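You operate a simulated robot arm through the tools that you are given. There is no shell and no other tool. Be economical: measure what you need, move in short steps, check, and stop when the job is done.

You are at the controls of a simulated two-armed robot. One attempt, no reset.

TASK
Set the calibration box to 2 V, take it out of its dock and press its zero key.
Fine: free the red lever; stand the box on the bench and hold it while you press once; its green lamp lights.

The check looks at the end state, three seconds after you hand in, the way a careful person would. Anything else that was tipped, shoved, dropped, spilled or broken makes it a failure.

THE ROBOT
Two 7-joint arms with two-finger parallel grippers on one trunk, on a base that drives. Base frame: it is fixed to the floor where the robot stands at the start and does not move with it; the origin is under the middle of the robot, x ahead of it, y to its left, z up. Readings come in cm, degrees, newtons and seconds.
The left shoulder is at the start at [6, 14.3, 92.6], the right one opposite. With the tool pointing down near the work surface each hand reaches from about 30 to 72 cm from the robot's upright axis, wherever it stands, measured 20 degrees to its own side. Places, roughly: calibration range dial [50, 0, 90]; calibration zero key [40, 0, 90]; red dock lever [50, 0, 90]; top of the service bench [60, 30, 90]. Payload 1.57 kg a hand.
Tool frame (each hand has its own): the origin (TCP) lies between the finger pads and is the grasp point; the fingertips stand 3 cm ahead of it; z points along the fingers, y is the line along which they close. The gripper opens to 11 cm. The fingers are 2.4 cm wide and 1.2 cm thick; the gripper's body (4.8 by 11.2 cm) begins 7.8 cm behind the TCP.
Orientation is that of the tool frame in the base frame, as a unit quaternion [x, y, z, w]. With the fingers straight down and closing along the base's y, the tool's x points along the base's -x, its y along +y and its z along -z.

THE INTERFACE
- The arms move only by the tool apply_moves. It takes "left_series", "right_series" or both (then of equal length, played together; a hand with none holds still); each is a list of rows, each a list of 7 numbers: the turn, a rotation vector about the tool's x, y, z in units of 6 degrees (1.0 is 6 degrees), then the shift along the tool's x, y, z in units of 25 mm (1.0 is 25 mm), then the finger opening in cm, from 0 to 11. In form: [[rx, ry, rz, x, y, z, gripper], ...]. A call has 1 to 12 rows; each row shifts and turns the commanded pose from where the row before left it, along the tool's axes as they then stand. A call with a number of a shift or a turn outside -1 to 1 is refused whole. Each row takes 0.2 s and may step no farther than 5 cm and 8.6 degrees from the row before; otherwise, or with a gripper value out of range, the whole call is refused. A pose out of reach is approached as far as the arm can. The call stops where the force on the tool passes 90 N (or 10 N more than at its start, if that is more) or the arm is blocked; 0.2 s more then pass. The fingers move at their own pace (about 4.5 cm/s each) and stop on an object; they squeeze with about 31 N. The grip force told is the motor's: it shows also when the fingers shut on nothing. Time passes only in rows, and 0.2 s behind the last, so rows that do not move let the fingers close. It gives the time, the measured TCP pose, the force on the tool (base axes), the opening and the grip force at its end, in the units of the frame above (readings bear some noise), with the torque about the TCP (base axes, N m) and any sound that the robot's microphone picked up.
- Cameras (640 x 400 px; columns grow to the right, rows downward): "scene" is now at [5.31, 0.56, 151.66]; the picture's right is [0.02, -1.00, 0.00], its down [-0.80, -0.02, -0.60] and it looks along [0.60, 0.01, -0.80] (base axes); focal length 257 px, centre (320, 200). "left" rides on the left gripper at [7, -1.6, -14.1] in its tool frame; the picture's right is [0.23, 0.97, 0.00], its down [-0.86, 0.20, -0.48] and it looks along [-0.47, 0.11, 0.88] (tool axes); focal length 222 px, centre (320, 200). "right" rides on the right gripper at [7, 1.6, -14.1] in its tool frame; the picture's right is [-0.23, 0.97, 0.00], its down [-0.86, -0.20, -0.48] and it looks along [-0.47, -0.11, 0.88] (tool axes); focal length 222 px, centre (320, 200).
- snapshot(camera): a new picture of that camera. No time passes.
- raise_lower(by): slides the trunk up (or, below 0, down) by that many cm; the arms and the scene camera ride with it, the base frame stays. It gives what a move gives, with no picture.
- steer(legs): drives the robot by 1 to 6 legs, each [ahead, left, turn to the left] in cm, cm and degrees, along the robot's own axes; the way and the turn of a leg run together, so that a leg with both is an arc; at most 150 cm and 180 degrees a leg. The arms and the cameras ride along, it lands a little off, and it stops where it bumps. It gives what a move gives.
- aim_head(pan, tilt): turns the head with the scene camera to pan (to the left, within 86 degrees either way) and tilt (down, from -29 to 69), counted from straight ahead of the robot. It gives what a move gives.
- measure_at(camera, pixels): for up to 12 pixels [column, row] of the newest picture of that camera ("zoom" is the newest enlarged one), the place [x, y, z] in the base frame of the surface seen there, good to about 0.3 cm, but the place of the scene camera against the robot may be out by one fixed shift of up to 2.5 cm in any direction. No time passes.
- inspect(camera, box): a new picture of the part [left, top, right, bottom] of that camera's present view, enlarged. No time passes.
- hand_in(): hands the job in; it is judged then, once.

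Go step by step. Measure first, check grasps and placings, and put right what went wrong. The budget is 80 turns and 62 pictures, counting those below and the enlarged ones. Unless the task says otherwise, let go and move clear before handing in, and close with one line.

The tools are called after "Call:" as name(argument=value, ...) on one line, values as JSON. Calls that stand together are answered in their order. apply_moves: Moves the arms, as the interface text tells. Its arguments: {"type":"object","properties":{"left_series":{"type":"array"},"right_series":{"type":"array"}},"required":[]} The other tools are called the same way: raise_lower (by) slides the trunk up or down; steer (legs) drives the base; aim_head (pan, tilt) turns the head that bears the scene camera; snapshot (camera) takes a picture; measure_at (camera, pixels) gives the place of the surface under pixels of a picture; inspect (camera, box) takes an enlarged picture of a part of a camera's view; hand_in () hands the job in.

At the start:

```text
t: 0.0
left_eef_pos: [49.63, 33.37, 99.9]
left_orientation: [0.001, 1.0, 0.001, 0.001]
left_wrist_force: [0.7, -0.3, -0.2]
left_moment: [-0.02, -0.02, 0.03]
left_finger_gap: 10.98
left_grip_force: 0.0
right_eef_pos: [44.64, -11.5, 99.99]
right_orientation: [0.0, 1.0, -0.001, 0.0]
right_wrist_force: [0.0, -0.2, 0.4]
right_moment: [0.04, 0.0, 0.02]
right_finger_gap: 10.99
right_grip_force: 0.0
trunk travel left (down, up): [-52.5, 6.5]
robot x, y, heading: [-0.11, -0.26, 0.0]
head pan, tilt: [1.3, 52.8]
```

scene: 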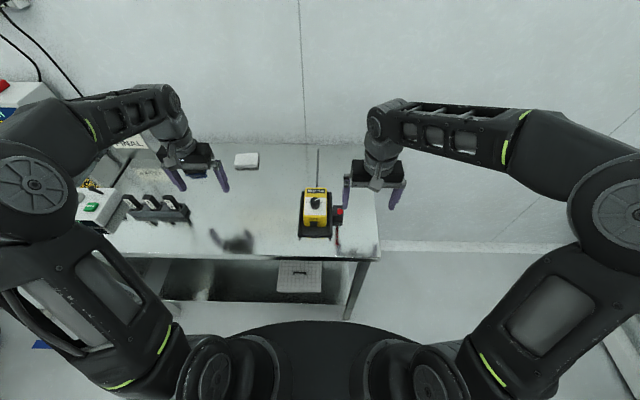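
right: 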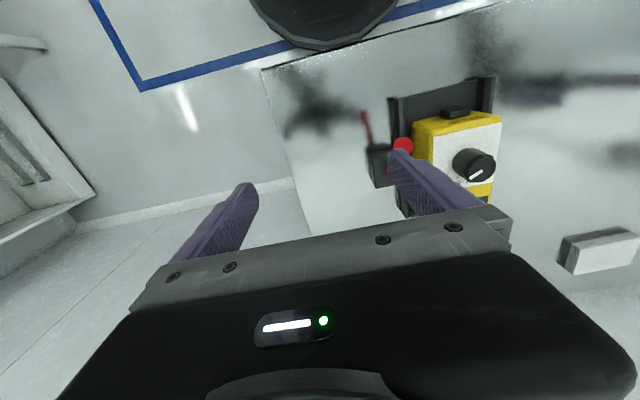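
left: 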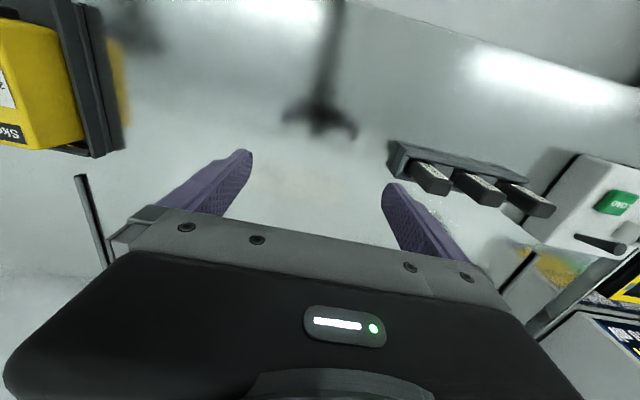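

The scene shows the yellow box in its dock around (315,210), with the red lever around (340,213). I'll look closer from the scene and right cameras.

Call:
inspect(camera="scene", box=[270, 160, 370, 260])

Call:
inspect(camera="right", box=[340, 60, 540, 240])

```text
4.00 times, centred on (320, 210) of scene
```

zoom: 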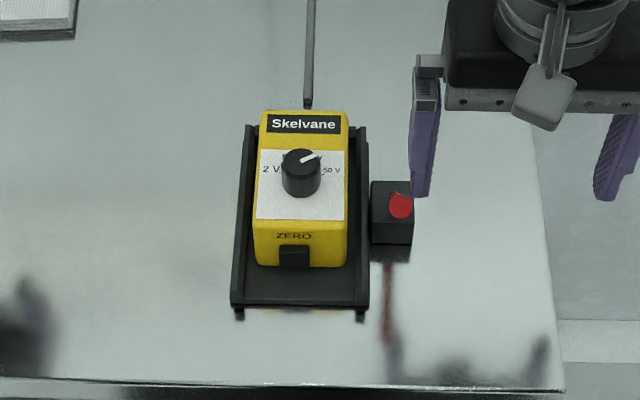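

```text
2.22 times, centred on (440, 150) of right
```

zoom: 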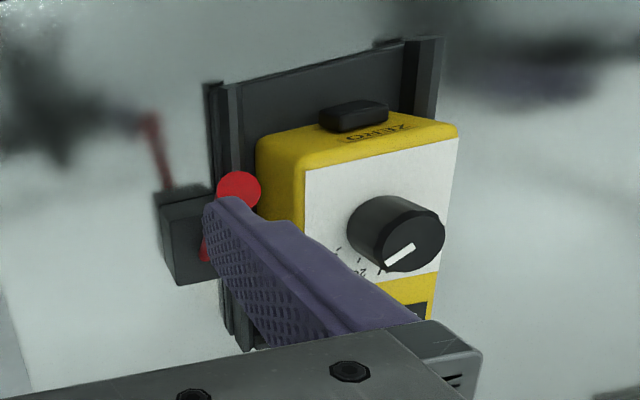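

The dial pointer is off to the upper right, toward the 50 V side. The zero key is on the near end and the lever has a red knob. I'll measure in the enlarged right view first, then the scene.

Call:
measure_at(camera="zoom", pixels=[[415, 230], [320, 200], [445, 160], [280, 155], [455, 130], [355, 110], [240, 190], [180, 195], [150, 120], [230, 90], [435, 45], [320, 60]])

Call:
measure_at(camera="scene", pixels=[[315, 200], [306, 212], [325, 212], [313, 222], [313, 226], [340, 211], [337, 218], [338, 240], [301, 233], [331, 233], [302, 193], [331, 193]])

```text
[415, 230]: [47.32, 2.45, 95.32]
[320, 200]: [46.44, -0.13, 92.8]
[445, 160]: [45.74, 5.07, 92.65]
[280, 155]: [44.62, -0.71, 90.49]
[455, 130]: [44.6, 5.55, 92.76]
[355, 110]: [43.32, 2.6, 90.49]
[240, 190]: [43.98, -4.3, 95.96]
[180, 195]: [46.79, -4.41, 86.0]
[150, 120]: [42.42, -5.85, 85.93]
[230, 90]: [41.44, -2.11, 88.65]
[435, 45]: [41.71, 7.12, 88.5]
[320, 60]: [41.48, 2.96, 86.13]
```

```text
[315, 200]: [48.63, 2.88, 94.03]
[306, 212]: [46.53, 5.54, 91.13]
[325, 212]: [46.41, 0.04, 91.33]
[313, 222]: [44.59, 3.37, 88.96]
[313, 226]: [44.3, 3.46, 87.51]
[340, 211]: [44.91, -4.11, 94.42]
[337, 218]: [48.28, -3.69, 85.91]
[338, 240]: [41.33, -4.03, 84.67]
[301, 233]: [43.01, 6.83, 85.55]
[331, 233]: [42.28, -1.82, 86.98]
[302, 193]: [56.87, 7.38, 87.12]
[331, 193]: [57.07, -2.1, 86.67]
```

The readings put the box top near z 92.8, with the lever knob near (44,-4.3,96). I'll close the right fingers to clear the view and look again.

Call:
apply_moves(right_series=[[0, 0, 0, 0, 0, -1, 0], [0, 0, 0, 0, -1, -1, 0], [0, 0, 0, 0, 0, 0, 0], [0, 0, 0, 0, 0, 0, 0], [0, 0, 0, 0, 0, 0, 0], [0, 0, 0, 0, 0, 0, 0], [0, 0, 0, 0, 0, 0, 0]])

Call:
snapshot(camera="right")

Call:
inspect(camera="scene", box=[290, 180, 350, 240])

```text
t: 1.6
left_eef_pos: [49.64, 33.32, 99.99]
left_orientation: [0.0, 1.0, 0.0, 0.001]
left_wrist_force: [-0.3, -0.1, 0.4]
left_moment: [0.0, 0.0, 0.0]
left_finger_gap: 11.0
left_grip_force: 0.1
right_eef_pos: [44.87, -14.02, 104.99]
right_orientation: [0.0, 1.0, 0.0, -0.001]
right_wrist_force: [-0.6, -0.2, 0.1]
right_moment: [-0.01, 0.01, 0.01]
right_finger_gap: 0.0
right_grip_force: 17.5
trunk travel left (down, up): [-52.5, 6.5]
robot x, y, heading: [-0.06, -0.24, 0.1]
head pan, tilt: [1.3, 52.8]
```

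```text
56 pictures are left
```

right: 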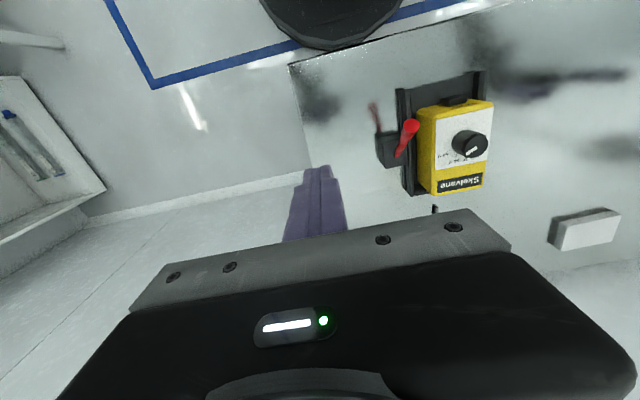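

```text
6.67 times, centred on (320, 210) of scene
```

zoom: 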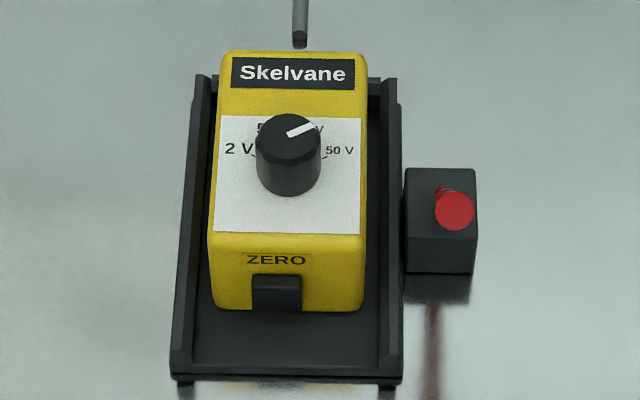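

The pointer sits past 5 V and the 2 V mark is on the left. I'll enlarge the dial and the lever in the right view.

Call:
inspect(camera="right", box=[360, 60, 500, 210])

Call:
inspect(camera="right", box=[425, 115, 505, 165])

Call:
measure_at(camera="right", pixels=[[411, 125], [405, 146], [386, 139], [468, 140], [474, 143], [433, 148], [428, 190], [485, 186], [440, 104], [490, 104], [422, 112], [340, 160]])

```text
2.67 times, centred on (430, 135) of right
```

zoom: 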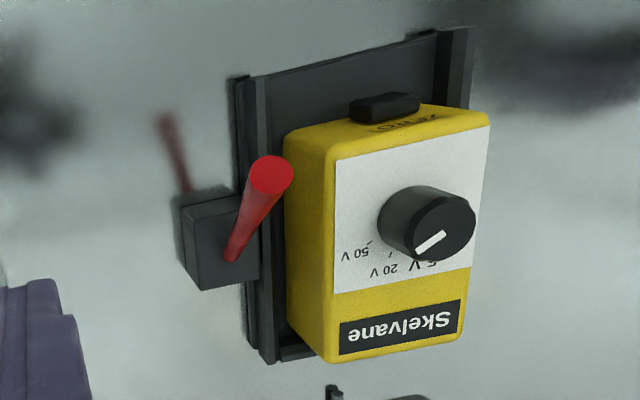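

```text
8.00 times, centred on (465, 140) of right
```

zoom: 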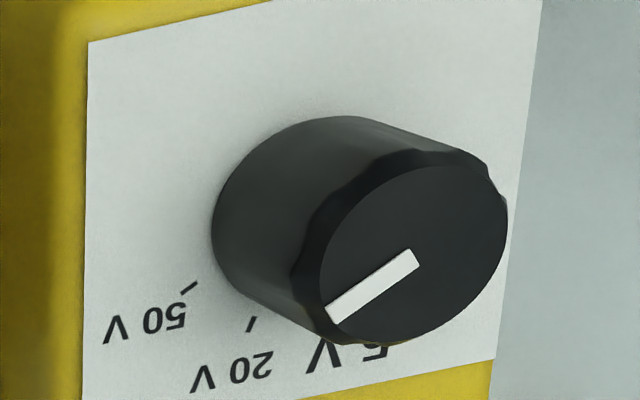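

```text
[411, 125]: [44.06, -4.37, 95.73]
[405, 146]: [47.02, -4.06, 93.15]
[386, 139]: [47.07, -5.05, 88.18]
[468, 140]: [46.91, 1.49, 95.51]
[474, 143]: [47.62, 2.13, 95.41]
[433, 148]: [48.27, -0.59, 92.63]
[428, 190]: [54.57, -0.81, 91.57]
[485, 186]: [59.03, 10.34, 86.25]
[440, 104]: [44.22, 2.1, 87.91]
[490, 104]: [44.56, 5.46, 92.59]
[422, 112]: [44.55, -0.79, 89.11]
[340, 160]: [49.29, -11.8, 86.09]
```

Now I'll measure the dial's pointer ends and the ticks in the 8x view.

Call:
measure_at(camera="zoom", pixels=[[412, 257], [333, 310], [420, 180], [330, 255], [495, 230], [370, 335], [445, 300], [190, 288], [251, 323], [215, 220], [100, 60], [490, 340]])

Call:
inspect(camera="scene", box=[300, 190, 332, 210])

```text
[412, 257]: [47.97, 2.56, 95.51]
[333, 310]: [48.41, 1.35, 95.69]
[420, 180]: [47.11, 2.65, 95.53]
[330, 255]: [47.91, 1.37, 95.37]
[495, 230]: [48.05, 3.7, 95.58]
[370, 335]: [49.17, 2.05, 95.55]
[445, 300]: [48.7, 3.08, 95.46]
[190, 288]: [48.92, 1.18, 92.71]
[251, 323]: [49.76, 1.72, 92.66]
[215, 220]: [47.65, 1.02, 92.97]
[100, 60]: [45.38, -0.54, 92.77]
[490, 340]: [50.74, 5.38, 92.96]
```

```text
16.00 times, centred on (316, 200) of scene
```

zoom: 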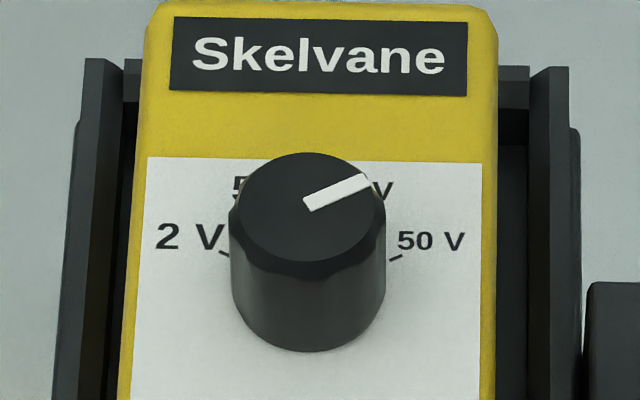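

The pointer stands at about −60°, which is 50 V, and the ticks are at ±60° and ±20°, so 2 V needs +120° counter-clockwise. I'll bring the right hand above the dial axis at (48.1, 2.45), pre-rotated 60° clockwise.

Call:
apply_moves(right_series=[[0, 0, 0, -0.186, 0.94, 0, 5], [0, 0, 0, -0.186, 0.94, 0, 5], [0, 0, 0, -0.186, 0.94, 0, 5], [0, 0, 0, -0.186, 0.94, 0, 5], [0, 0, 0, -0.186, 0.94, 0, 5], [0, 0, 0, -0.186, 0.94, 0, 5], [0, 0, 0, -0.186, 0.94, 0, 5], [0, 0, 1, 0, 0, 0, 5], [0, 0, 1, 0, 0, 0, 5], [0, 0, 1, 0, 0, 0, 5], [0, 0, 1, 0, 0, 0, 5], [0, 0, 1, 0, 0, 0, 5]])

Call:
apply_moves(right_series=[[0, 0, 1, 0, 0, 0, 5], [0, 0, 1, 0, 0, 0, 5], [0, 0, 1, 0, 0, 0, 5], [0, 0, 1, 0, 0, 0, 5], [0, 0, 1, 0, 0, 0, 5], [0, 0, 0, 0, 0, 0, 5]])

Call:
snapshot(camera="right")

Call:
snapshot(camera="scene")

```text
t: 4.2
left_eef_pos: [49.41, 33.39, 99.97]
left_orientation: [0.0, 1.0, 0.0, -0.001]
left_wrist_force: [0.3, 0.6, -0.2]
left_moment: [-0.03, 0.02, 0.03]
left_finger_gap: 10.99
left_grip_force: 0.0
right_eef_pos: [48.07, 2.28, 104.91]
right_orientation: [0.261, 0.965, 0.0, 0.0]
right_wrist_force: [0.3, -0.1, 0.0]
right_moment: [0.0, -0.02, 0.0]
right_finger_gap: 5.02
right_grip_force: 0.0
trunk travel left (down, up): [-52.5, 6.5]
robot x, y, heading: [0.07, -0.04, 0.0]
head pan, tilt: [1.3, 52.8]
```

```text
t: 5.6
left_eef_pos: [49.59, 33.35, 99.9]
left_orientation: [0.0, 1.0, 0.0, 0.0]
left_wrist_force: [-0.4, -0.4, 0.0]
left_moment: [0.0, 0.0, -0.02]
left_finger_gap: 11.0
left_grip_force: 0.2
right_eef_pos: [47.93, 2.4, 105.04]
right_orientation: [0.501, 0.866, -0.001, 0.0]
right_wrist_force: [0.2, -0.3, 0.4]
right_moment: [0.0, -0.01, 0.0]
right_finger_gap: 5.03
right_grip_force: 0.2
trunk travel left (down, up): [-52.5, 6.5]
robot x, y, heading: [-0.27, 0.11, 0.0]
head pan, tilt: [1.3, 52.8]
```

```text
51 pictures are left
```

right: 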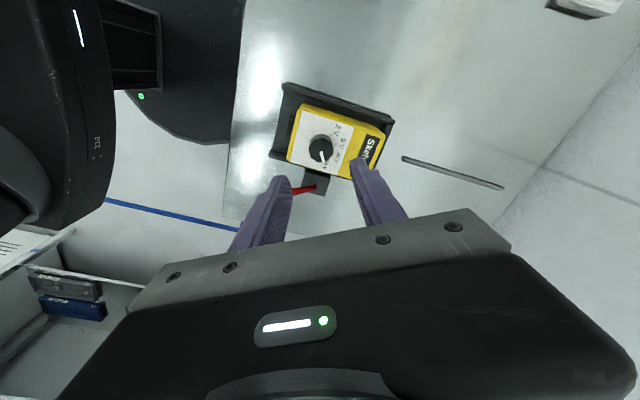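

```text
50 pictures are left
```

scene: 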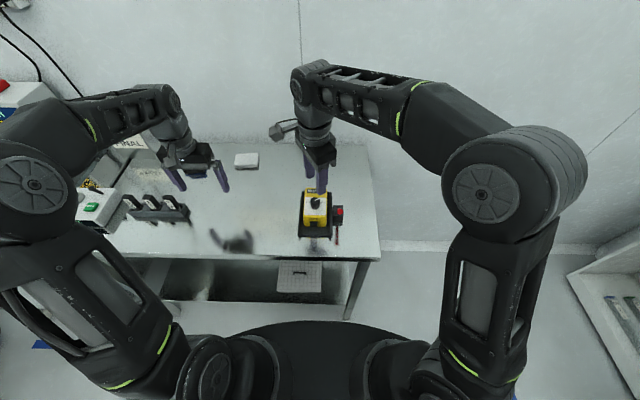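

The hand is rotated above the dial, which now shows at about (320,150). I'll remeasure the dial from this viewpoint.

Call:
inspect(camera="right", box=[280, 100, 400, 200])

Call:
measure_at(camera="right", pixels=[[320, 150], [312, 150], [330, 148], [321, 142], [321, 158], [290, 158], [298, 106], [384, 137], [350, 176], [305, 189], [312, 187], [318, 186]])

```text
4.00 times, centred on (340, 150) of right
```

zoom: 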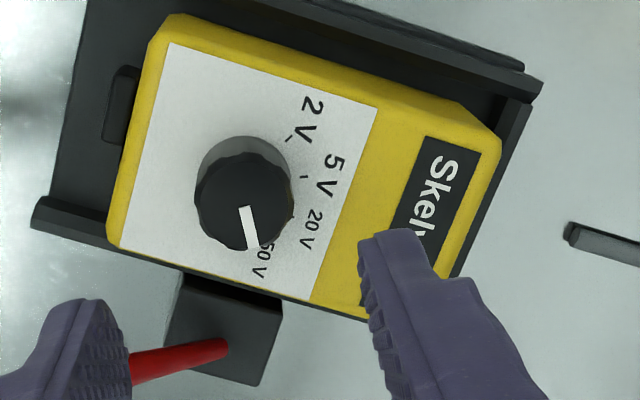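

```text
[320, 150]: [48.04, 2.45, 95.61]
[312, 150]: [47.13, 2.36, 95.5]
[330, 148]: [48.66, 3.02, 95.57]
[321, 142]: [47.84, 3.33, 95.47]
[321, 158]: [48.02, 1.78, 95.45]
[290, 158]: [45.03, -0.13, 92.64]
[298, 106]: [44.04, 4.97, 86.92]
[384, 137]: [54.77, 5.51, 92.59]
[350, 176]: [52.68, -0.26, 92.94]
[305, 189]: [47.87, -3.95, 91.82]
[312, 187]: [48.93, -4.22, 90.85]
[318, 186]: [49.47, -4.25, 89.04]
```

The dial centre is confirmed at (48.05, 2.45) and the pointer is on 50 V. I'll descend to TCP z≈96.2 and close on the dial.

Call:
apply_moves(right_series=[[0, 0, 0, 0, 0, 1, 5], [0, 0, 0, 0, 0, 1, 5], [0, 0, 0, 0, 0, 1, 5], [0, 0, 0, 0, 0, 0.5, 5], [0, 0, 0, 0, 0, 0, 5], [0, 0, 0, 0, 0, 0, 2], [0, 0, 0, 0, 0, 0, 1.5], [0, 0, 0, 0, 0, 0, 1.5], [0, 0, 0, 0, 0, 0, 1.5]])

```text
t: 7.6
left_eef_pos: [49.53, 33.34, 99.97]
left_orientation: [0.0, 1.0, 0.0, 0.001]
left_wrist_force: [-0.1, 0.6, 1.4]
left_moment: [0.01, 0.01, 0.03]
left_finger_gap: 10.99
left_grip_force: 0.1
right_eef_pos: [47.91, 2.24, 96.23]
right_orientation: [0.5, 0.866, 0.0, 0.0]
right_wrist_force: [0.6, 0.0, 0.3]
right_moment: [0.05, -0.11, 0.02]
right_finger_gap: 2.71
right_grip_force: 30.8
trunk travel left (down, up): [-52.5, 6.5]
robot x, y, heading: [0.21, -0.11, 0.1]
head pan, tilt: [1.3, 52.8]
```

The grip on the dial is good at a 2.71 cm gap. Now I'll rotate counter-clockwise in two parts, 60° first.

Call:
apply_moves(right_series=[[0, 0, -1, 0, 0, 0, 1.5], [0, 0, -1, 0, 0, 0, 1.5], [0, 0, -1, 0, 0, 0, 1.5], [0, 0, -1, 0, 0, 0, 1.5], [0, 0, -1, 0, 0, 0, 1.5], [0, 0, -1, 0, 0, 0, 1.5], [0, 0, -1, 0, 0, 0, 1.5], [0, 0, -1, 0, 0, 0, 1.5], [0, 0, -1, 0, 0, 0, 1.5], [0, 0, -1, 0, 0, 0, 1.5]])

Call:
apply_moves(right_series=[[0, 0, -1, 0, 0, 0, 1.5], [0, 0, -1, 0, 0, 0, 1.5], [0, 0, -1, 0, 0, 0, 1.5], [0, 0, -1, 0, 0, 0, 1.5], [0, 0, -1, 0, 0, 0, 1.5], [0, 0, -1, 0, 0, 0, 1.5], [0, 0, -1, 0, 0, 0, 1.5], [0, 0, -1, 0, 0, 0, 1.5], [0, 0, -1, 0, 0, 0, 1.5], [0, 0, -1, 0, 0, 0, 1.5], [0, 0, 0, 0, 0, 0, 1.5]])

Call:
inspect(camera="scene", box=[290, 180, 350, 240])

```text
t: 9.8
left_eef_pos: [49.51, 33.36, 99.88]
left_orientation: [0.0, 1.0, 0.0, 0.0]
left_wrist_force: [0.1, 0.8, 0.4]
left_moment: [0.0, 0.01, -0.02]
left_finger_gap: 11.01
left_grip_force: 0.0
right_eef_pos: [47.87, 2.34, 96.3]
right_orientation: [-0.001, 1.0, 0.001, 0.001]
right_wrist_force: [5.9, 6.4, 15.7]
right_moment: [0.05, 0.09, -0.01]
right_finger_gap: 2.69
right_grip_force: 30.8
trunk travel left (down, up): [-52.5, 6.5]
robot x, y, heading: [0.1, 0.25, 0.2]
head pan, tilt: [1.3, 52.8]
```

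```text
t: 12.2
left_eef_pos: [49.36, 33.42, 100.04]
left_orientation: [0.0, 1.0, 0.0, 0.001]
left_wrist_force: [0.1, -0.1, -1.0]
left_moment: [-0.02, 0.0, -0.04]
left_finger_gap: 10.99
left_grip_force: 0.1
right_eef_pos: [47.84, 2.35, 96.29]
right_orientation: [-0.5, 0.866, 0.0, -0.001]
right_wrist_force: [-3.2, 7.8, 16.3]
right_moment: [0.16, 0.3, -0.01]
right_finger_gap: 2.67
right_grip_force: 30.7
trunk travel left (down, up): [-52.5, 6.5]
robot x, y, heading: [-0.23, 0.13, 0.0]
head pan, tilt: [1.3, 52.8]
```

```text
6.67 times, centred on (320, 210) of scene
```

zoom: 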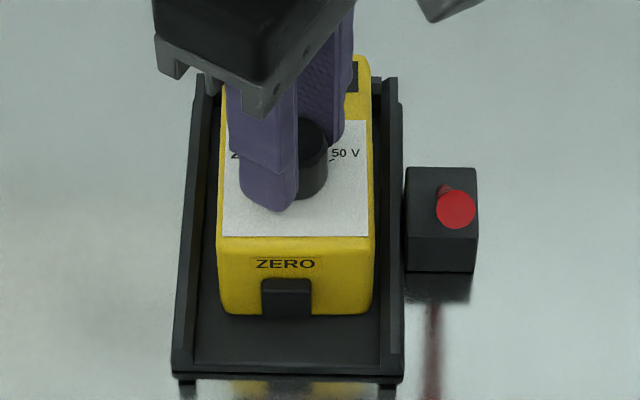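

The hand turned the full 120°. I'll open, rise and check the pointer.

Call:
apply_moves(right_series=[[0, 0, 0, 0, 0, 0, 5], [0, 0, 0, 0, 0, 0, 5], [0, 0, 0, 0, 0, -1, 5], [0, 0, 0, 0, 0, -1, 5], [0, 0, 0, 0, 0, -1, 5], [0, 0, 1, 0, 0, -0.5, 5], [0, 0, 1, 0, 0, 0, 5], [0, 0, 1, 0, 0, 0, 5], [0, 0, 1, 0, 0, 0, 5], [0, 0, 1, 0, 0, 0, 5], [0, 0, 1, 0, 0, 0, 5], [0, 0, 1, 0, 0, 0, 5]])

Call:
apply_moves(right_series=[[0, 0, 1, 0, 0, 0, 3], [0, 0, 1, 0, 0, 0, 0], [0, 0, 1, 0, 0, 0, 0], [0, 0, 0, 0, -1, 0, 0], [0, 0, 0, 0, -1, 0, 0], [0, 0, 0, 0, -1, 0, 0], [0, 0, 0, 0, 0, 0, 0]])

Call:
inspect(camera="scene", box=[290, 180, 350, 240])

Call:
snapshot(camera="right")

```text
t: 14.8
left_eef_pos: [49.51, 33.26, 99.87]
left_orientation: [0.0, 1.0, 0.0, 0.0]
left_wrist_force: [0.2, 0.0, 1.0]
left_moment: [-0.03, -0.03, 0.01]
left_finger_gap: 10.96
left_grip_force: 0.0
right_eef_pos: [47.91, 2.1, 104.96]
right_orientation: [-0.156, 0.988, 0.0, 0.0]
right_wrist_force: [-0.5, 0.2, -0.1]
right_moment: [0.0, -0.02, -0.02]
right_finger_gap: 5.02
right_grip_force: 0.2
trunk travel left (down, up): [-52.5, 6.5]
robot x, y, heading: [-0.27, -0.17, -0.2]
head pan, tilt: [1.3, 52.8]
```

```text
t: 16.4
left_eef_pos: [49.51, 33.46, 99.86]
left_orientation: [0.0, 1.0, 0.0, 0.0]
left_wrist_force: [0.4, -1.1, 0.0]
left_moment: [-0.02, 0.01, 0.02]
left_finger_gap: 11.0
left_grip_force: 0.0
right_eef_pos: [48.13, -5.18, 104.9]
right_orientation: [0.0, 1.0, 0.001, 0.0]
right_wrist_force: [-0.8, -0.3, 0.7]
right_moment: [0.0, -0.02, 0.04]
right_finger_gap: 0.0
right_grip_force: 21.5
trunk travel left (down, up): [-52.5, 6.5]
robot x, y, heading: [-0.09, 0.03, -0.0]
head pan, tilt: [1.3, 52.8]
```

```text
6.67 times, centred on (320, 210) of scene
```

zoom: 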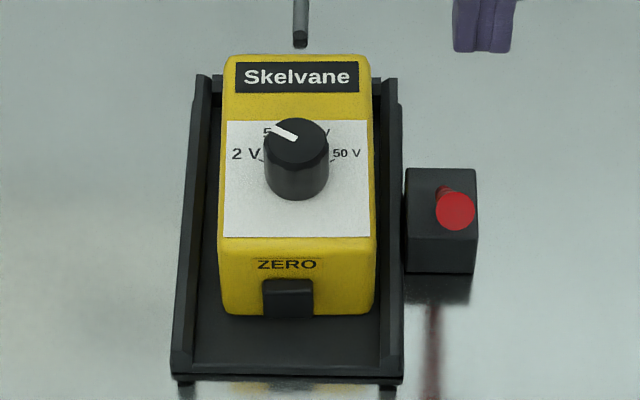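

```text
46 pictures are left
```

right: 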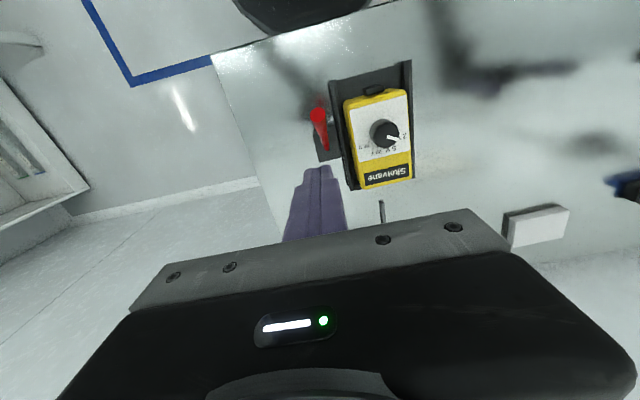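

The pointer now mirrors its start position. I'll enlarge it to confirm it rests on 2 V.

Call:
inspect(camera="right", box=[310, 70, 420, 190])

Call:
inspect(camera="scene", box=[302, 190, 334, 210])

Call:
measure_at(camera="right", pixels=[[319, 115], [321, 125], [326, 145], [345, 105], [408, 92], [363, 186], [412, 176], [335, 85], [408, 64], [375, 92], [388, 133], [345, 185]])

```text
3.33 times, centred on (365, 130) of right
```

zoom: 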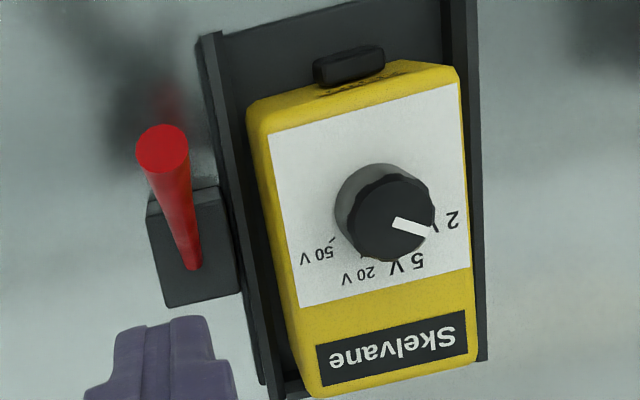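

```text
16.00 times, centred on (318, 200) of scene
```

zoom: 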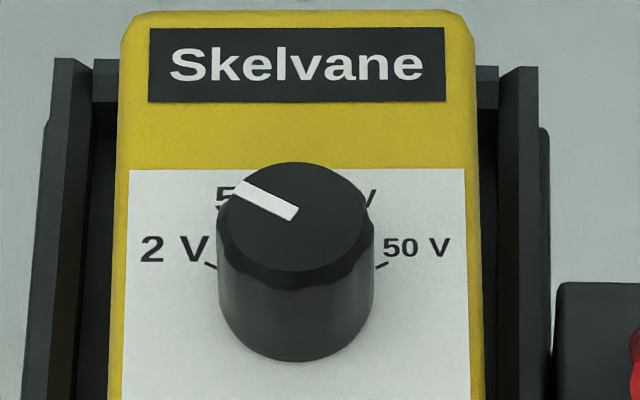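

```text
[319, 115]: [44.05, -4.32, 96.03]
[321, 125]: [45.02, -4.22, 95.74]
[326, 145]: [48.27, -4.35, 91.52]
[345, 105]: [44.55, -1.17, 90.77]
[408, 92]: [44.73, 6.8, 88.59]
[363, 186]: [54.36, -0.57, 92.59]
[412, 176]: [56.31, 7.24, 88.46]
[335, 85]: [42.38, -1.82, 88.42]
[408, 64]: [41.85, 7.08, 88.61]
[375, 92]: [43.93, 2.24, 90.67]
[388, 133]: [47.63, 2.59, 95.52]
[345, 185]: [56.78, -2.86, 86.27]
```

The pointer lines up with 2 V. Next is the lever: its knob is at (44,-4.3,96) and its pivot near (48.8,-4.3,89.5). I'll bring the closed fingers down on the robot side of the knob, then push away toward +x.

Call:
apply_moves(right_series=[[0, 0, 0, 0.8, 0.1, 0, 0], [0, 0, 0, 0.8, 0.1, 0, 0], [0, 0, 0, 0.8, 0.1, 0, 0], [0, 0, 0, 0.65, 0, 0, 0], [0, 0, 0, 0, 0, 1, 0], [0, 0, 0, 0, 0, 1, 0], [0, 0, 0, 0, 0, 1, 0], [0, 0, 0, 0, 0, 0.55, 0], [0, 0, 0, 0, 0, 0, 0]])

Call:
inspect(camera="scene", box=[290, 180, 370, 240])

```text
t: 18.4
left_eef_pos: [49.58, 33.42, 99.97]
left_orientation: [0.0, 1.0, 0.0, 0.0]
left_wrist_force: [0.0, 0.6, -0.3]
left_moment: [-0.04, 0.0, 0.02]
left_finger_gap: 11.01
left_grip_force: 0.1
right_eef_pos: [40.29, -4.28, 95.89]
right_orientation: [0.0, 1.0, 0.0, 0.001]
right_wrist_force: [-0.2, 0.6, -0.3]
right_moment: [0.01, 0.01, 0.01]
right_finger_gap: 0.0
right_grip_force: 21.2
trunk travel left (down, up): [-52.5, 6.5]
robot x, y, heading: [0.24, 0.21, 0.1]
head pan, tilt: [1.3, 52.8]
```

```text
6.67 times, centred on (330, 210) of scene
```

zoom: 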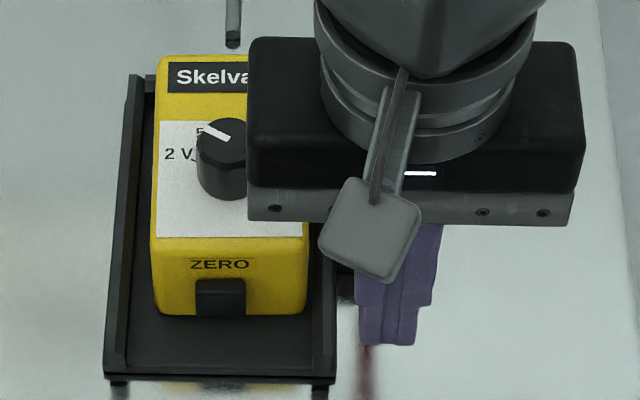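

The fingers are in place with the lever ahead of them. I'll push +x by 5 cm in gentle steps.

Call:
apply_moves(right_series=[[0, 0, 0, -0.4, 0, 0, 0], [0, 0, 0, -0.4, 0, 0, 0], [0, 0, 0, -0.4, 0, 0, 0], [0, 0, 0, -0.4, 0, 0, 0], [0, 0, 0, -0.4, 0, 0, 0]])

```text
t: 19.6
left_eef_pos: [49.53, 33.37, 100.02]
left_orientation: [0.0, 1.0, 0.0, 0.0]
left_wrist_force: [-0.4, -0.1, 0.4]
left_moment: [-0.01, 0.01, 0.01]
left_finger_gap: 10.99
left_grip_force: 0.0
right_eef_pos: [45.4, -4.27, 96.12]
right_orientation: [0.001, 1.0, 0.0, 0.0]
right_wrist_force: [-1.3, 0.0, -0.2]
right_moment: [0.06, -0.01, 0.0]
right_finger_gap: 0.0
right_grip_force: 21.6
trunk travel left (down, up): [-52.5, 6.5]
robot x, y, heading: [0.11, 0.2, 0.3]
head pan, tilt: [1.3, 52.8]
```

The push meets only about 1.3 N, so the lever is moving freely. I'll continue another 5 cm.

Call:
apply_moves(right_series=[[0, 0, 0, -0.4, 0, 0, 0], [0, 0, 0, -0.4, 0, 0, 0], [0, 0, 0, -0.4, 0, 0, 0], [0, 0, 0, -0.4, 0, 0, 0], [0, 0, 0, -0.4, 0, 0, 0]])

Call:
snapshot(camera="right")

```text
t: 20.8
left_eef_pos: [49.48, 33.34, 99.92]
left_orientation: [0.0, 1.0, -0.001, 0.0]
left_wrist_force: [0.3, 0.3, 0.6]
left_moment: [0.02, 0.0, 0.02]
left_finger_gap: 11.0
left_grip_force: 0.0
right_eef_pos: [50.24, -4.34, 96.08]
right_orientation: [0.0, 1.0, 0.0, 0.0]
right_wrist_force: [-4.6, -0.1, 0.8]
right_moment: [0.01, 0.08, 0.01]
right_finger_gap: 0.0
right_grip_force: 21.1
trunk travel left (down, up): [-52.5, 6.5]
robot x, y, heading: [0.04, 0.13, 0.0]
head pan, tilt: [1.3, 52.8]
```

```text
42 pictures are left
```

right: 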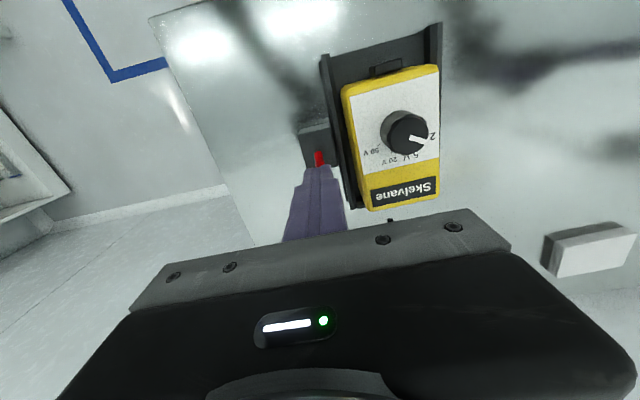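

The force has risen to 4.6 N, so I'll push a little further to find the end stop.

Call:
apply_moves(right_series=[[0, 0, 0, -0.3, 0, 0, 0], [0, 0, 0, -0.3, 0, 0, 0], [0, 0, 0, -0.3, 0, 0, 0], [0, 0, 0, 0, 0, 0, 0]])

Call:
inspect(camera="right", box=[280, 20, 460, 230])

```text
t: 21.8
left_eef_pos: [48.57, 33.3, 100.25]
left_orientation: [0.0, 1.0, 0.0, 0.004]
left_wrist_force: [0.3, -0.3, -0.2]
left_moment: [0.02, -0.02, 0.0]
left_finger_gap: 11.02
left_grip_force: 0.0
right_eef_pos: [50.62, -4.39, 96.24]
right_orientation: [-0.002, 1.0, -0.003, -0.014]
right_wrist_force: [-79.1, 2.7, 24.8]
right_moment: [-0.13, 2.12, 0.23]
right_finger_gap: 0.01
right_grip_force: 21.2
trunk travel left (down, up): [-52.5, 6.5]
robot x, y, heading: [-0.06, -0.11, -0.3]
head pan, tilt: [1.3, 52.8]
```

```text
1.90 times, centred on (370, 125) of right
```

zoom: 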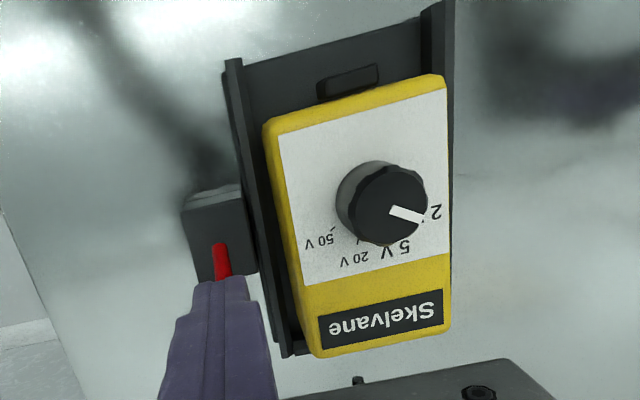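

The lever hit its end stop at 79 N. I'll back off, rise and look at where it rests.

Call:
apply_moves(right_series=[[0, 0, 0, 0.5, 0, 0, 0], [0, 0, 0, 0.6, 0, 0, 0], [0, 0, 0, 1, 0, 0, 0], [0, 0, 0, 0, 0, -1, 0], [0, 0, 0, 0, 0, -1, 0], [0, 0, 0, 0, -1, -1, 0], [0, 0, 0, 0, -1, -1, 0], [0, 0, 0, 0, 0, 0, 0]])

Call:
inspect(camera="right", box=[320, 40, 520, 220])

Call:
inspect(camera="scene", box=[290, 180, 350, 240])

```text
t: 23.6
left_eef_pos: [49.58, 33.31, 100.01]
left_orientation: [0.0, 1.0, 0.0, 0.0]
left_wrist_force: [-0.1, -0.1, 0.8]
left_moment: [0.01, 0.03, 0.01]
left_finger_gap: 11.02
left_grip_force: 0.1
right_eef_pos: [47.47, -9.57, 106.26]
right_orientation: [0.0, 1.0, -0.001, 0.0]
right_wrist_force: [-0.5, 0.7, -1.0]
right_moment: [0.0, -0.02, 0.02]
right_finger_gap: 0.01
right_grip_force: 21.0
trunk travel left (down, up): [-52.5, 6.5]
robot x, y, heading: [0.19, -0.01, -0.1]
head pan, tilt: [1.3, 52.8]
```

```text
2.22 times, centred on (420, 130) of right
```

zoom: 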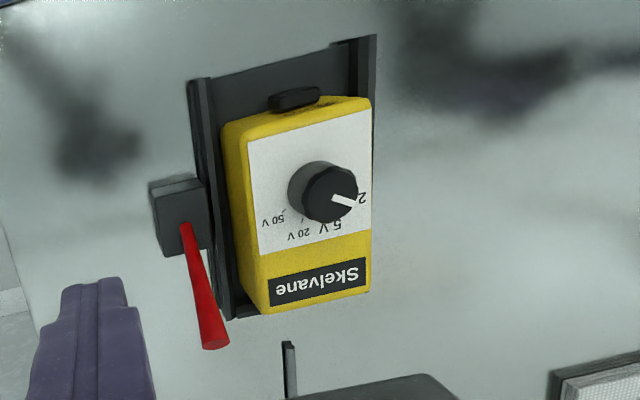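

```text
6.67 times, centred on (320, 210) of scene
```

zoom: 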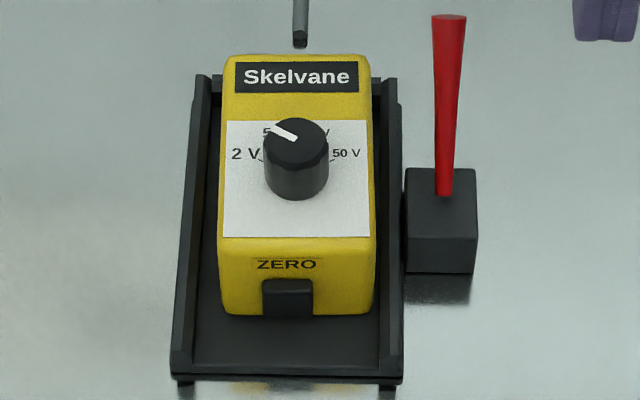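

The lever is thrown and leaning away, so it's freed. Next I'll clear the right hand and bring the left hand over the box, open 7.8 cm.

Call:
apply_moves(right_series=[[0, 0, 0, 0, -1, 0, 0], [0, 0, 0, 0, -1, 0, 0], [0, 0, 0, 0, -1, 0, 0], [0, 0, 0, 0, -1, 0, 0], [0, 0, 0, 0, -1, 0, 0], [0, 0, 0, 0, -1, 0, 0], [0, 0, 0, 0, 0, 0, 0], [0, 0, 0, 0, 0, 0, 0], [0, 0, 0, 0, 0, 0, 0], [0, 0, 0, 0, 0, 0, 0], [0, 0, 0, 0, 0, 0, 0], [0, 0, 0, 0, 0, 0, 0]], left_series=[[0, 0, 0, 0, 0, -0.6, 7.8], [0, 0, 0, 0, -1, 0, 7.8], [0, 0, 0, 0, -1, 0, 7.8], [0, 0, 0, 0, -1, 0, 7.8], [0, 0, 0, 0, -1, 0, 7.8], [0, 0, 0, 0, -1, 0, 7.8], [0, 0, 0, 0, -1, 0, 7.8], [0, 0, 0, 0, -1, 0, 7.8], [0, 0, 0, 0, -1, 0, 7.8], [0, 0, 0, 0, -1, 0, 7.8], [0, 0, 0, 0, -1, 0, 7.8], [0, 0, 0, -0.1, -1, 0, 7.8]])

Call:
snapshot(camera="left")

Call:
inspect(camera="scene", box=[200, 140, 400, 270])

```text
t: 26.2
left_eef_pos: [50.13, 5.5, 101.66]
left_orientation: [0.0, 1.0, 0.0, 0.0]
left_wrist_force: [0.6, -0.2, 0.3]
left_moment: [0.02, 0.03, 0.04]
left_finger_gap: 7.81
left_grip_force: 0.2
right_eef_pos: [47.35, -24.81, 105.96]
right_orientation: [0.0, 1.0, 0.0, 0.0]
right_wrist_force: [-0.4, 0.1, 0.7]
right_moment: [0.03, 0.0, 0.03]
right_finger_gap: 0.0
right_grip_force: 21.9
trunk travel left (down, up): [-52.5, 6.5]
robot x, y, heading: [0.02, -0.06, 0.1]
head pan, tilt: [1.3, 52.8]
```

```text
38 pictures are left
```

left: 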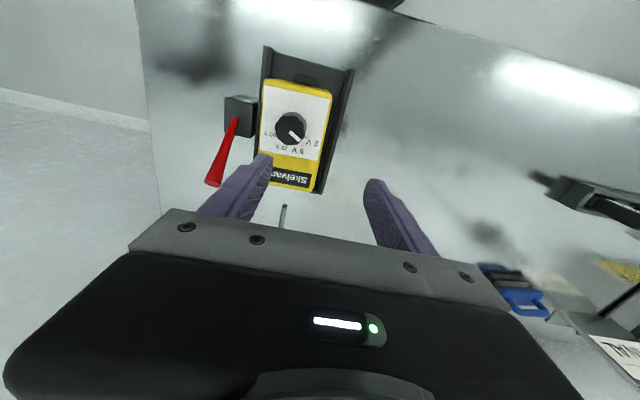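

```text
3.08 times, centred on (300, 205) of scene
```

zoom: 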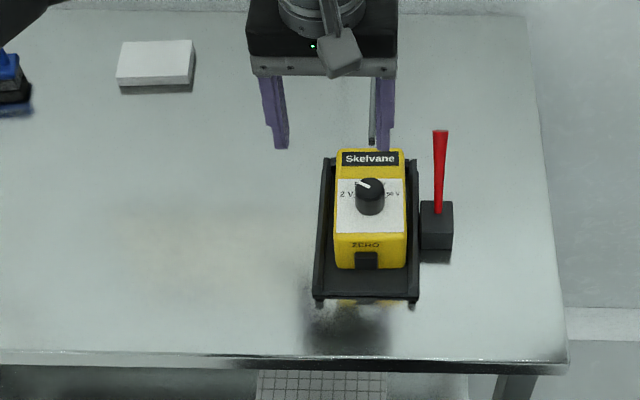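

The left hand is near, with the box at (290,130) in its view. I'll measure the box edges there.

Call:
measure_at(camera="left", pixels=[[265, 84], [331, 95], [270, 181], [310, 186], [264, 130], [322, 140], [290, 128], [240, 105], [345, 90], [257, 130], [330, 145], [300, 77]])

Call:
inspect(camera="left", box=[210, 40, 370, 200])

```text
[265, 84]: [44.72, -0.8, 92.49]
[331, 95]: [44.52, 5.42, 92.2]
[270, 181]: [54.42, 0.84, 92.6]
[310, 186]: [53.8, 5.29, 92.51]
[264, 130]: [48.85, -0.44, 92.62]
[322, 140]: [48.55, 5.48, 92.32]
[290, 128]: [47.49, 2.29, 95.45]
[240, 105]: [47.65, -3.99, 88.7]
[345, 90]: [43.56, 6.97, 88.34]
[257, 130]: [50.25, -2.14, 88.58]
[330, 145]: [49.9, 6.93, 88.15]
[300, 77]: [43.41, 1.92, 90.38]
```

```text
2.50 times, centred on (290, 120) of left
```

zoom: 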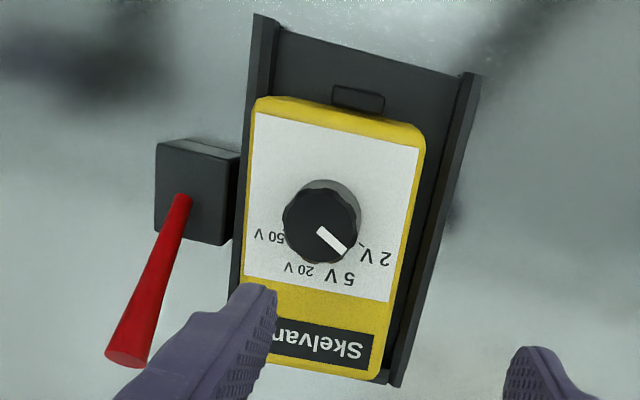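

The box centre is y≈2.4, the rail tops are 88.4 and the block top is 88.7. I'll centre, descend to TCP z≈92.6 and close.

Call:
apply_moves(left_series=[[0, 0, 0, 0, -0.64, 0, 7.8], [0, 0, 0, 0, -0.6, 0, 7.8], [0, 0, 0, 0, 0, 0, 7.8], [0, 0, 0, 0, 0, 1, 7.8], [0, 0, 0, 0, 0, 1, 7.8], [0, 0, 0, 0, 0, 1, 7.8], [0, 0, 0, 0, 0, 0.62, 7.8], [0, 0, 0, 0, 0, 0, 7.8], [0, 0, 0, 0, 0, 0, 6], [0, 0, 0, 0, 0, 0, 5], [0, 0, 0, 0, 0, 0, 5], [0, 0, 0, 0, 0, 0, 5]])

Call:
snapshot(camera="left")

```text
t: 28.8
left_eef_pos: [50.0, 2.84, 92.46]
left_orientation: [0.0, 1.0, 0.0, 0.001]
left_wrist_force: [0.5, 0.6, 1.0]
left_moment: [-0.04, -0.05, 0.0]
left_finger_gap: 6.77
left_grip_force: 30.9
right_eef_pos: [47.44, -24.7, 105.91]
right_orientation: [0.0, 1.0, -0.001, 0.001]
right_wrist_force: [-0.1, 0.7, -0.2]
right_moment: [0.01, -0.01, 0.02]
right_finger_gap: 0.01
right_grip_force: 21.2
trunk travel left (down, up): [-52.5, 6.5]
robot x, y, heading: [-0.19, -0.05, 0.0]
head pan, tilt: [1.3, 52.8]
```

```text
35 pictures are left
```

left: 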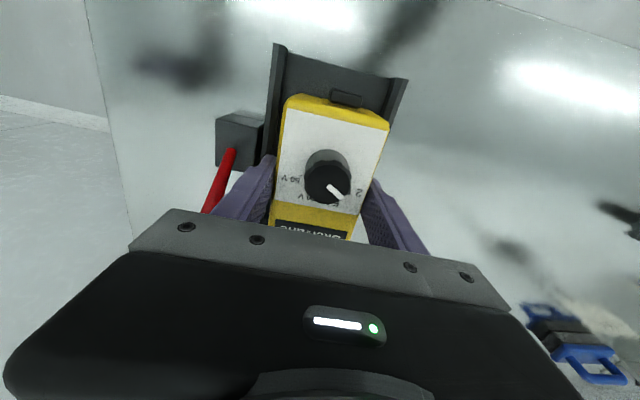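

The grip holds the box at a 6.77 cm gap. I'll lift gently while watching the force.

Call:
apply_moves(left_series=[[0, 0, 0, 0, 0, -0.2, 5], [0, 0, 0, 0, 0, -0.2, 5], [0, 0, 0, 0, 0, -0.2, 5], [0, 0, 0, 0, 0, -0.2, 5]])

Call:
inspect(camera="scene", box=[270, 160, 370, 260])

```text
t: 29.8
left_eef_pos: [49.82, 2.75, 94.5]
left_orientation: [0.0, 1.0, 0.0, 0.0]
left_wrist_force: [0.4, 0.6, -2.0]
left_moment: [-0.01, -0.04, -0.01]
left_finger_gap: 6.77
left_grip_force: 31.0
right_eef_pos: [47.28, -24.78, 105.85]
right_orientation: [0.0, 1.0, 0.0, 0.0]
right_wrist_force: [0.0, 0.5, 0.6]
right_moment: [-0.01, -0.01, 0.0]
right_finger_gap: 0.0
right_grip_force: 21.4
trunk travel left (down, up): [-52.5, 6.5]
robot x, y, heading: [0.11, -0.2, -0.4]
head pan, tilt: [1.3, 52.8]
```

```text
4.00 times, centred on (320, 210) of scene
```

zoom: 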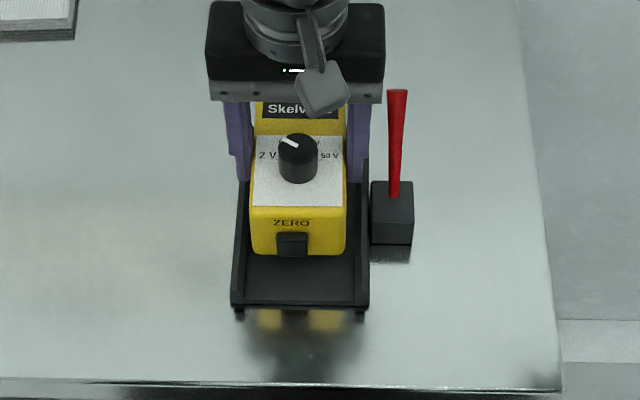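

The box comes up freely, weighing about 2 N. I'll raise it, carry it left to clear bench at about (50,18), and turn it 45° so the key faces the robot's right.

Call:
apply_moves(left_series=[[0, 0, 0, 0, 0, -0.8, 5], [0, 0, 0, 0, 0, -0.8, 5], [0, 0, 0, 0, 0, -0.8, 5], [0, 0, 0, 0, 0.8, 0, 5], [0, 0, 0, 0, 0.9, 0, 5], [0, 0, 0, 0, 0.9, 0, 5], [0, 0, 0, 0, 0.9, 0, 5], [0, 0, 0, 0, 0.9, 0, 5], [0, 0, 0, 0, 0.9, 0, 5], [0, 0, 0, 0, 0.8, 0, 5], [0, 0, 0, 0, 0, 0, 5]])

Call:
apply_moves(left_series=[[0, 0, -0.9, 0, 0, 0, 5], [0, 0, -0.9, 0, 0, 0, 5], [0, 0, -0.9, 0, 0, 0, 5], [0, 0, -0.9, 0, 0, 0, 5], [0, 0, -0.9, 0, 0, 0, 5], [0, 0, -1, 0, 0, 0, 5], [0, 0, -1, 0, 0, 0, 5], [0, 0, -1, 0, 0, 0, 5], [0, 0, 0, 0, 0, 0, 5]])

Call:
snapshot(camera="scene")

Call:
snapshot(camera="left")

```text
t: 32.2
left_eef_pos: [49.69, 18.21, 100.27]
left_orientation: [0.0, 1.0, 0.0, 0.001]
left_wrist_force: [0.4, -0.7, -1.5]
left_moment: [0.0, -0.03, -0.02]
left_finger_gap: 6.76
left_grip_force: 31.3
right_eef_pos: [47.38, -24.81, 106.04]
right_orientation: [0.0, 1.0, 0.0, 0.0]
right_wrist_force: [0.5, 0.8, -0.1]
right_moment: [0.02, -0.02, 0.01]
right_finger_gap: 0.0
right_grip_force: 21.3
trunk travel left (down, up): [-52.5, 6.5]
robot x, y, heading: [0.23, 0.05, 0.3]
head pan, tilt: [1.3, 52.8]
```

```text
t: 34.2
left_eef_pos: [49.78, 17.91, 100.34]
left_orientation: [-0.383, 0.924, 0.0, 0.001]
left_wrist_force: [-0.4, 0.4, -2.8]
left_moment: [0.03, 0.0, 0.02]
left_finger_gap: 6.77
left_grip_force: 31.5
right_eef_pos: [47.28, -24.78, 105.99]
right_orientation: [0.0, 1.0, 0.001, 0.0]
right_wrist_force: [0.5, -0.1, -1.2]
right_moment: [0.0, -0.01, 0.03]
right_finger_gap: 0.0
right_grip_force: 21.3
trunk travel left (down, up): [-52.5, 6.5]
robot x, y, heading: [-0.06, -0.16, -0.0]
head pan, tilt: [1.3, 52.8]
```

```text
33 pictures are left
```

scene: 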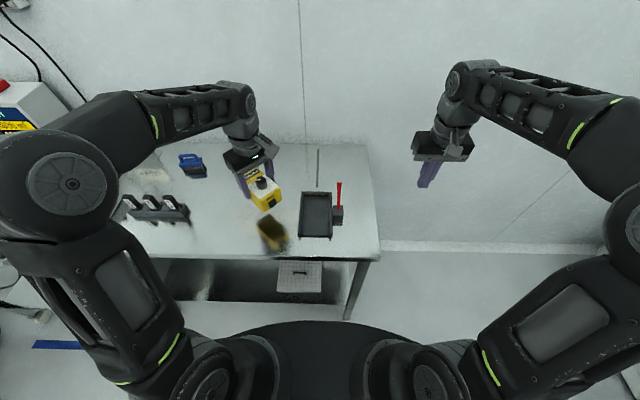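

```text
32 pictures are left
```

left: 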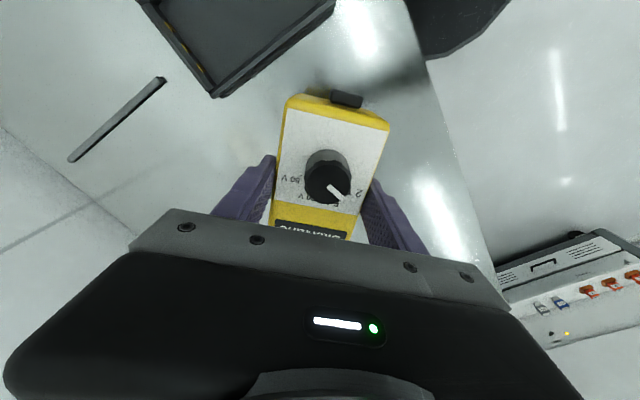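

The box is over clear bench. I'll lower most of the way, then go in small steps.

Call:
apply_moves(left_series=[[0, 0, 0, 0, 0, 0.8, 5], [0, 0, 0, 0, 0, 0.8, 5], [0, 0, 0, 0, 0, 0.8, 5], [0, 0, 0, 0, 0, 0.4, 5], [0, 0, 0, 0, 0, 0.1, 5], [0, 0, 0, 0, 0, 0.1, 5], [0, 0, 0, 0, 0, 0, 5]])

Call:
inspect(camera="scene", box=[210, 150, 330, 250])

```text
t: 35.8
left_eef_pos: [49.55, 18.08, 92.81]
left_orientation: [-0.382, 0.924, 0.0, 0.0]
left_wrist_force: [0.1, -0.8, -3.1]
left_moment: [0.0, -0.01, 0.0]
left_finger_gap: 6.75
left_grip_force: 30.8
right_eef_pos: [47.33, -24.72, 106.04]
right_orientation: [0.0, 1.0, 0.001, 0.0]
right_wrist_force: [0.0, -0.7, -1.2]
right_moment: [-0.01, 0.0, -0.02]
right_finger_gap: 0.02
right_grip_force: 21.3
trunk travel left (down, up): [-52.5, 6.5]
robot x, y, heading: [0.15, -0.33, -0.1]
head pan, tilt: [1.3, 52.8]
```

```text
4.00 times, centred on (270, 200) of scene
```

zoom: 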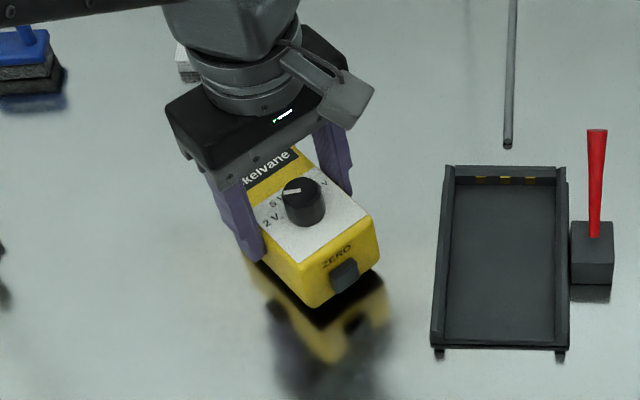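

It's still a bit above the bench, so I'll step down further.

Call:
apply_moves(left_series=[[0, 0, 0, 0, 0, 0.08, 5], [0, 0, 0, 0, 0, 0.08, 5], [0, 0, 0, 0, 0, 0.08, 5], [0, 0, 0, 0, 0, 0, 5]])

Call:
apply_moves(left_series=[[0, 0, 0, 0, 0, 0.08, 5], [0, 0, 0, 0, 0, 0.08, 5], [0, 0, 0, 0, 0, 0, 5]])

```text
t: 36.8
left_eef_pos: [49.71, 17.97, 92.34]
left_orientation: [-0.383, 0.924, 0.001, 0.0]
left_wrist_force: [-0.7, -0.1, -2.1]
left_moment: [0.01, -0.04, 0.01]
left_finger_gap: 6.76
left_grip_force: 30.9
right_eef_pos: [47.38, -24.71, 105.93]
right_orientation: [-0.001, 1.0, 0.0, 0.0]
right_wrist_force: [0.3, -0.4, 0.2]
right_moment: [-0.02, 0.04, 0.0]
right_finger_gap: 0.0
right_grip_force: 21.5
trunk travel left (down, up): [-52.5, 6.5]
robot x, y, heading: [-0.12, 0.09, -0.1]
head pan, tilt: [1.3, 52.8]
```

```text
t: 37.6
left_eef_pos: [49.71, 17.81, 91.86]
left_orientation: [-0.382, 0.924, 0.0, 0.0]
left_wrist_force: [-0.8, 0.5, -3.6]
left_moment: [-0.01, -0.04, 0.01]
left_finger_gap: 6.75
left_grip_force: 31.2
right_eef_pos: [47.31, -24.79, 105.93]
right_orientation: [0.0, 1.0, 0.0, 0.0]
right_wrist_force: [0.3, -0.3, 1.1]
right_moment: [-0.01, 0.02, -0.01]
right_finger_gap: 0.0
right_grip_force: 22.0
trunk travel left (down, up): [-52.5, 6.5]
robot x, y, heading: [0.08, 0.16, -0.3]
head pan, tilt: [1.3, 52.8]
```

No contact yet, so I'll keep stepping down.

Call:
apply_moves(left_series=[[0, 0, 0, 0, 0, 0.06, 5], [0, 0, 0, 0, 0, 0.06, 5], [0, 0, 0, 0, 0, 0, 5]])

Call:
inspect(camera="scene", box=[230, 170, 310, 240])

```text
t: 38.4
left_eef_pos: [49.87, 18.01, 91.69]
left_orientation: [-0.383, 0.924, -0.001, 0.0]
left_wrist_force: [0.3, -0.5, -2.4]
left_moment: [0.03, -0.04, 0.02]
left_finger_gap: 6.71
left_grip_force: 30.9
right_eef_pos: [47.38, -24.76, 106.0]
right_orientation: [0.0, 1.0, 0.0, 0.0]
right_wrist_force: [0.1, -0.4, 0.3]
right_moment: [0.0, 0.0, -0.02]
right_finger_gap: 0.03
right_grip_force: 21.3
trunk travel left (down, up): [-52.5, 6.5]
robot x, y, heading: [0.12, -0.06, -0.3]
head pan, tilt: [1.3, 52.8]
```

```text
5.71 times, centred on (270, 205) of scene
```

zoom: 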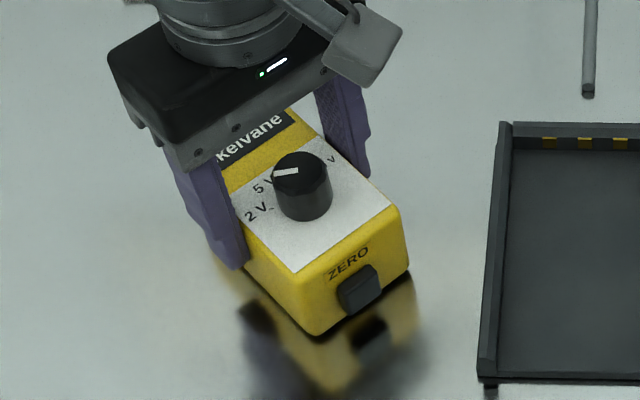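

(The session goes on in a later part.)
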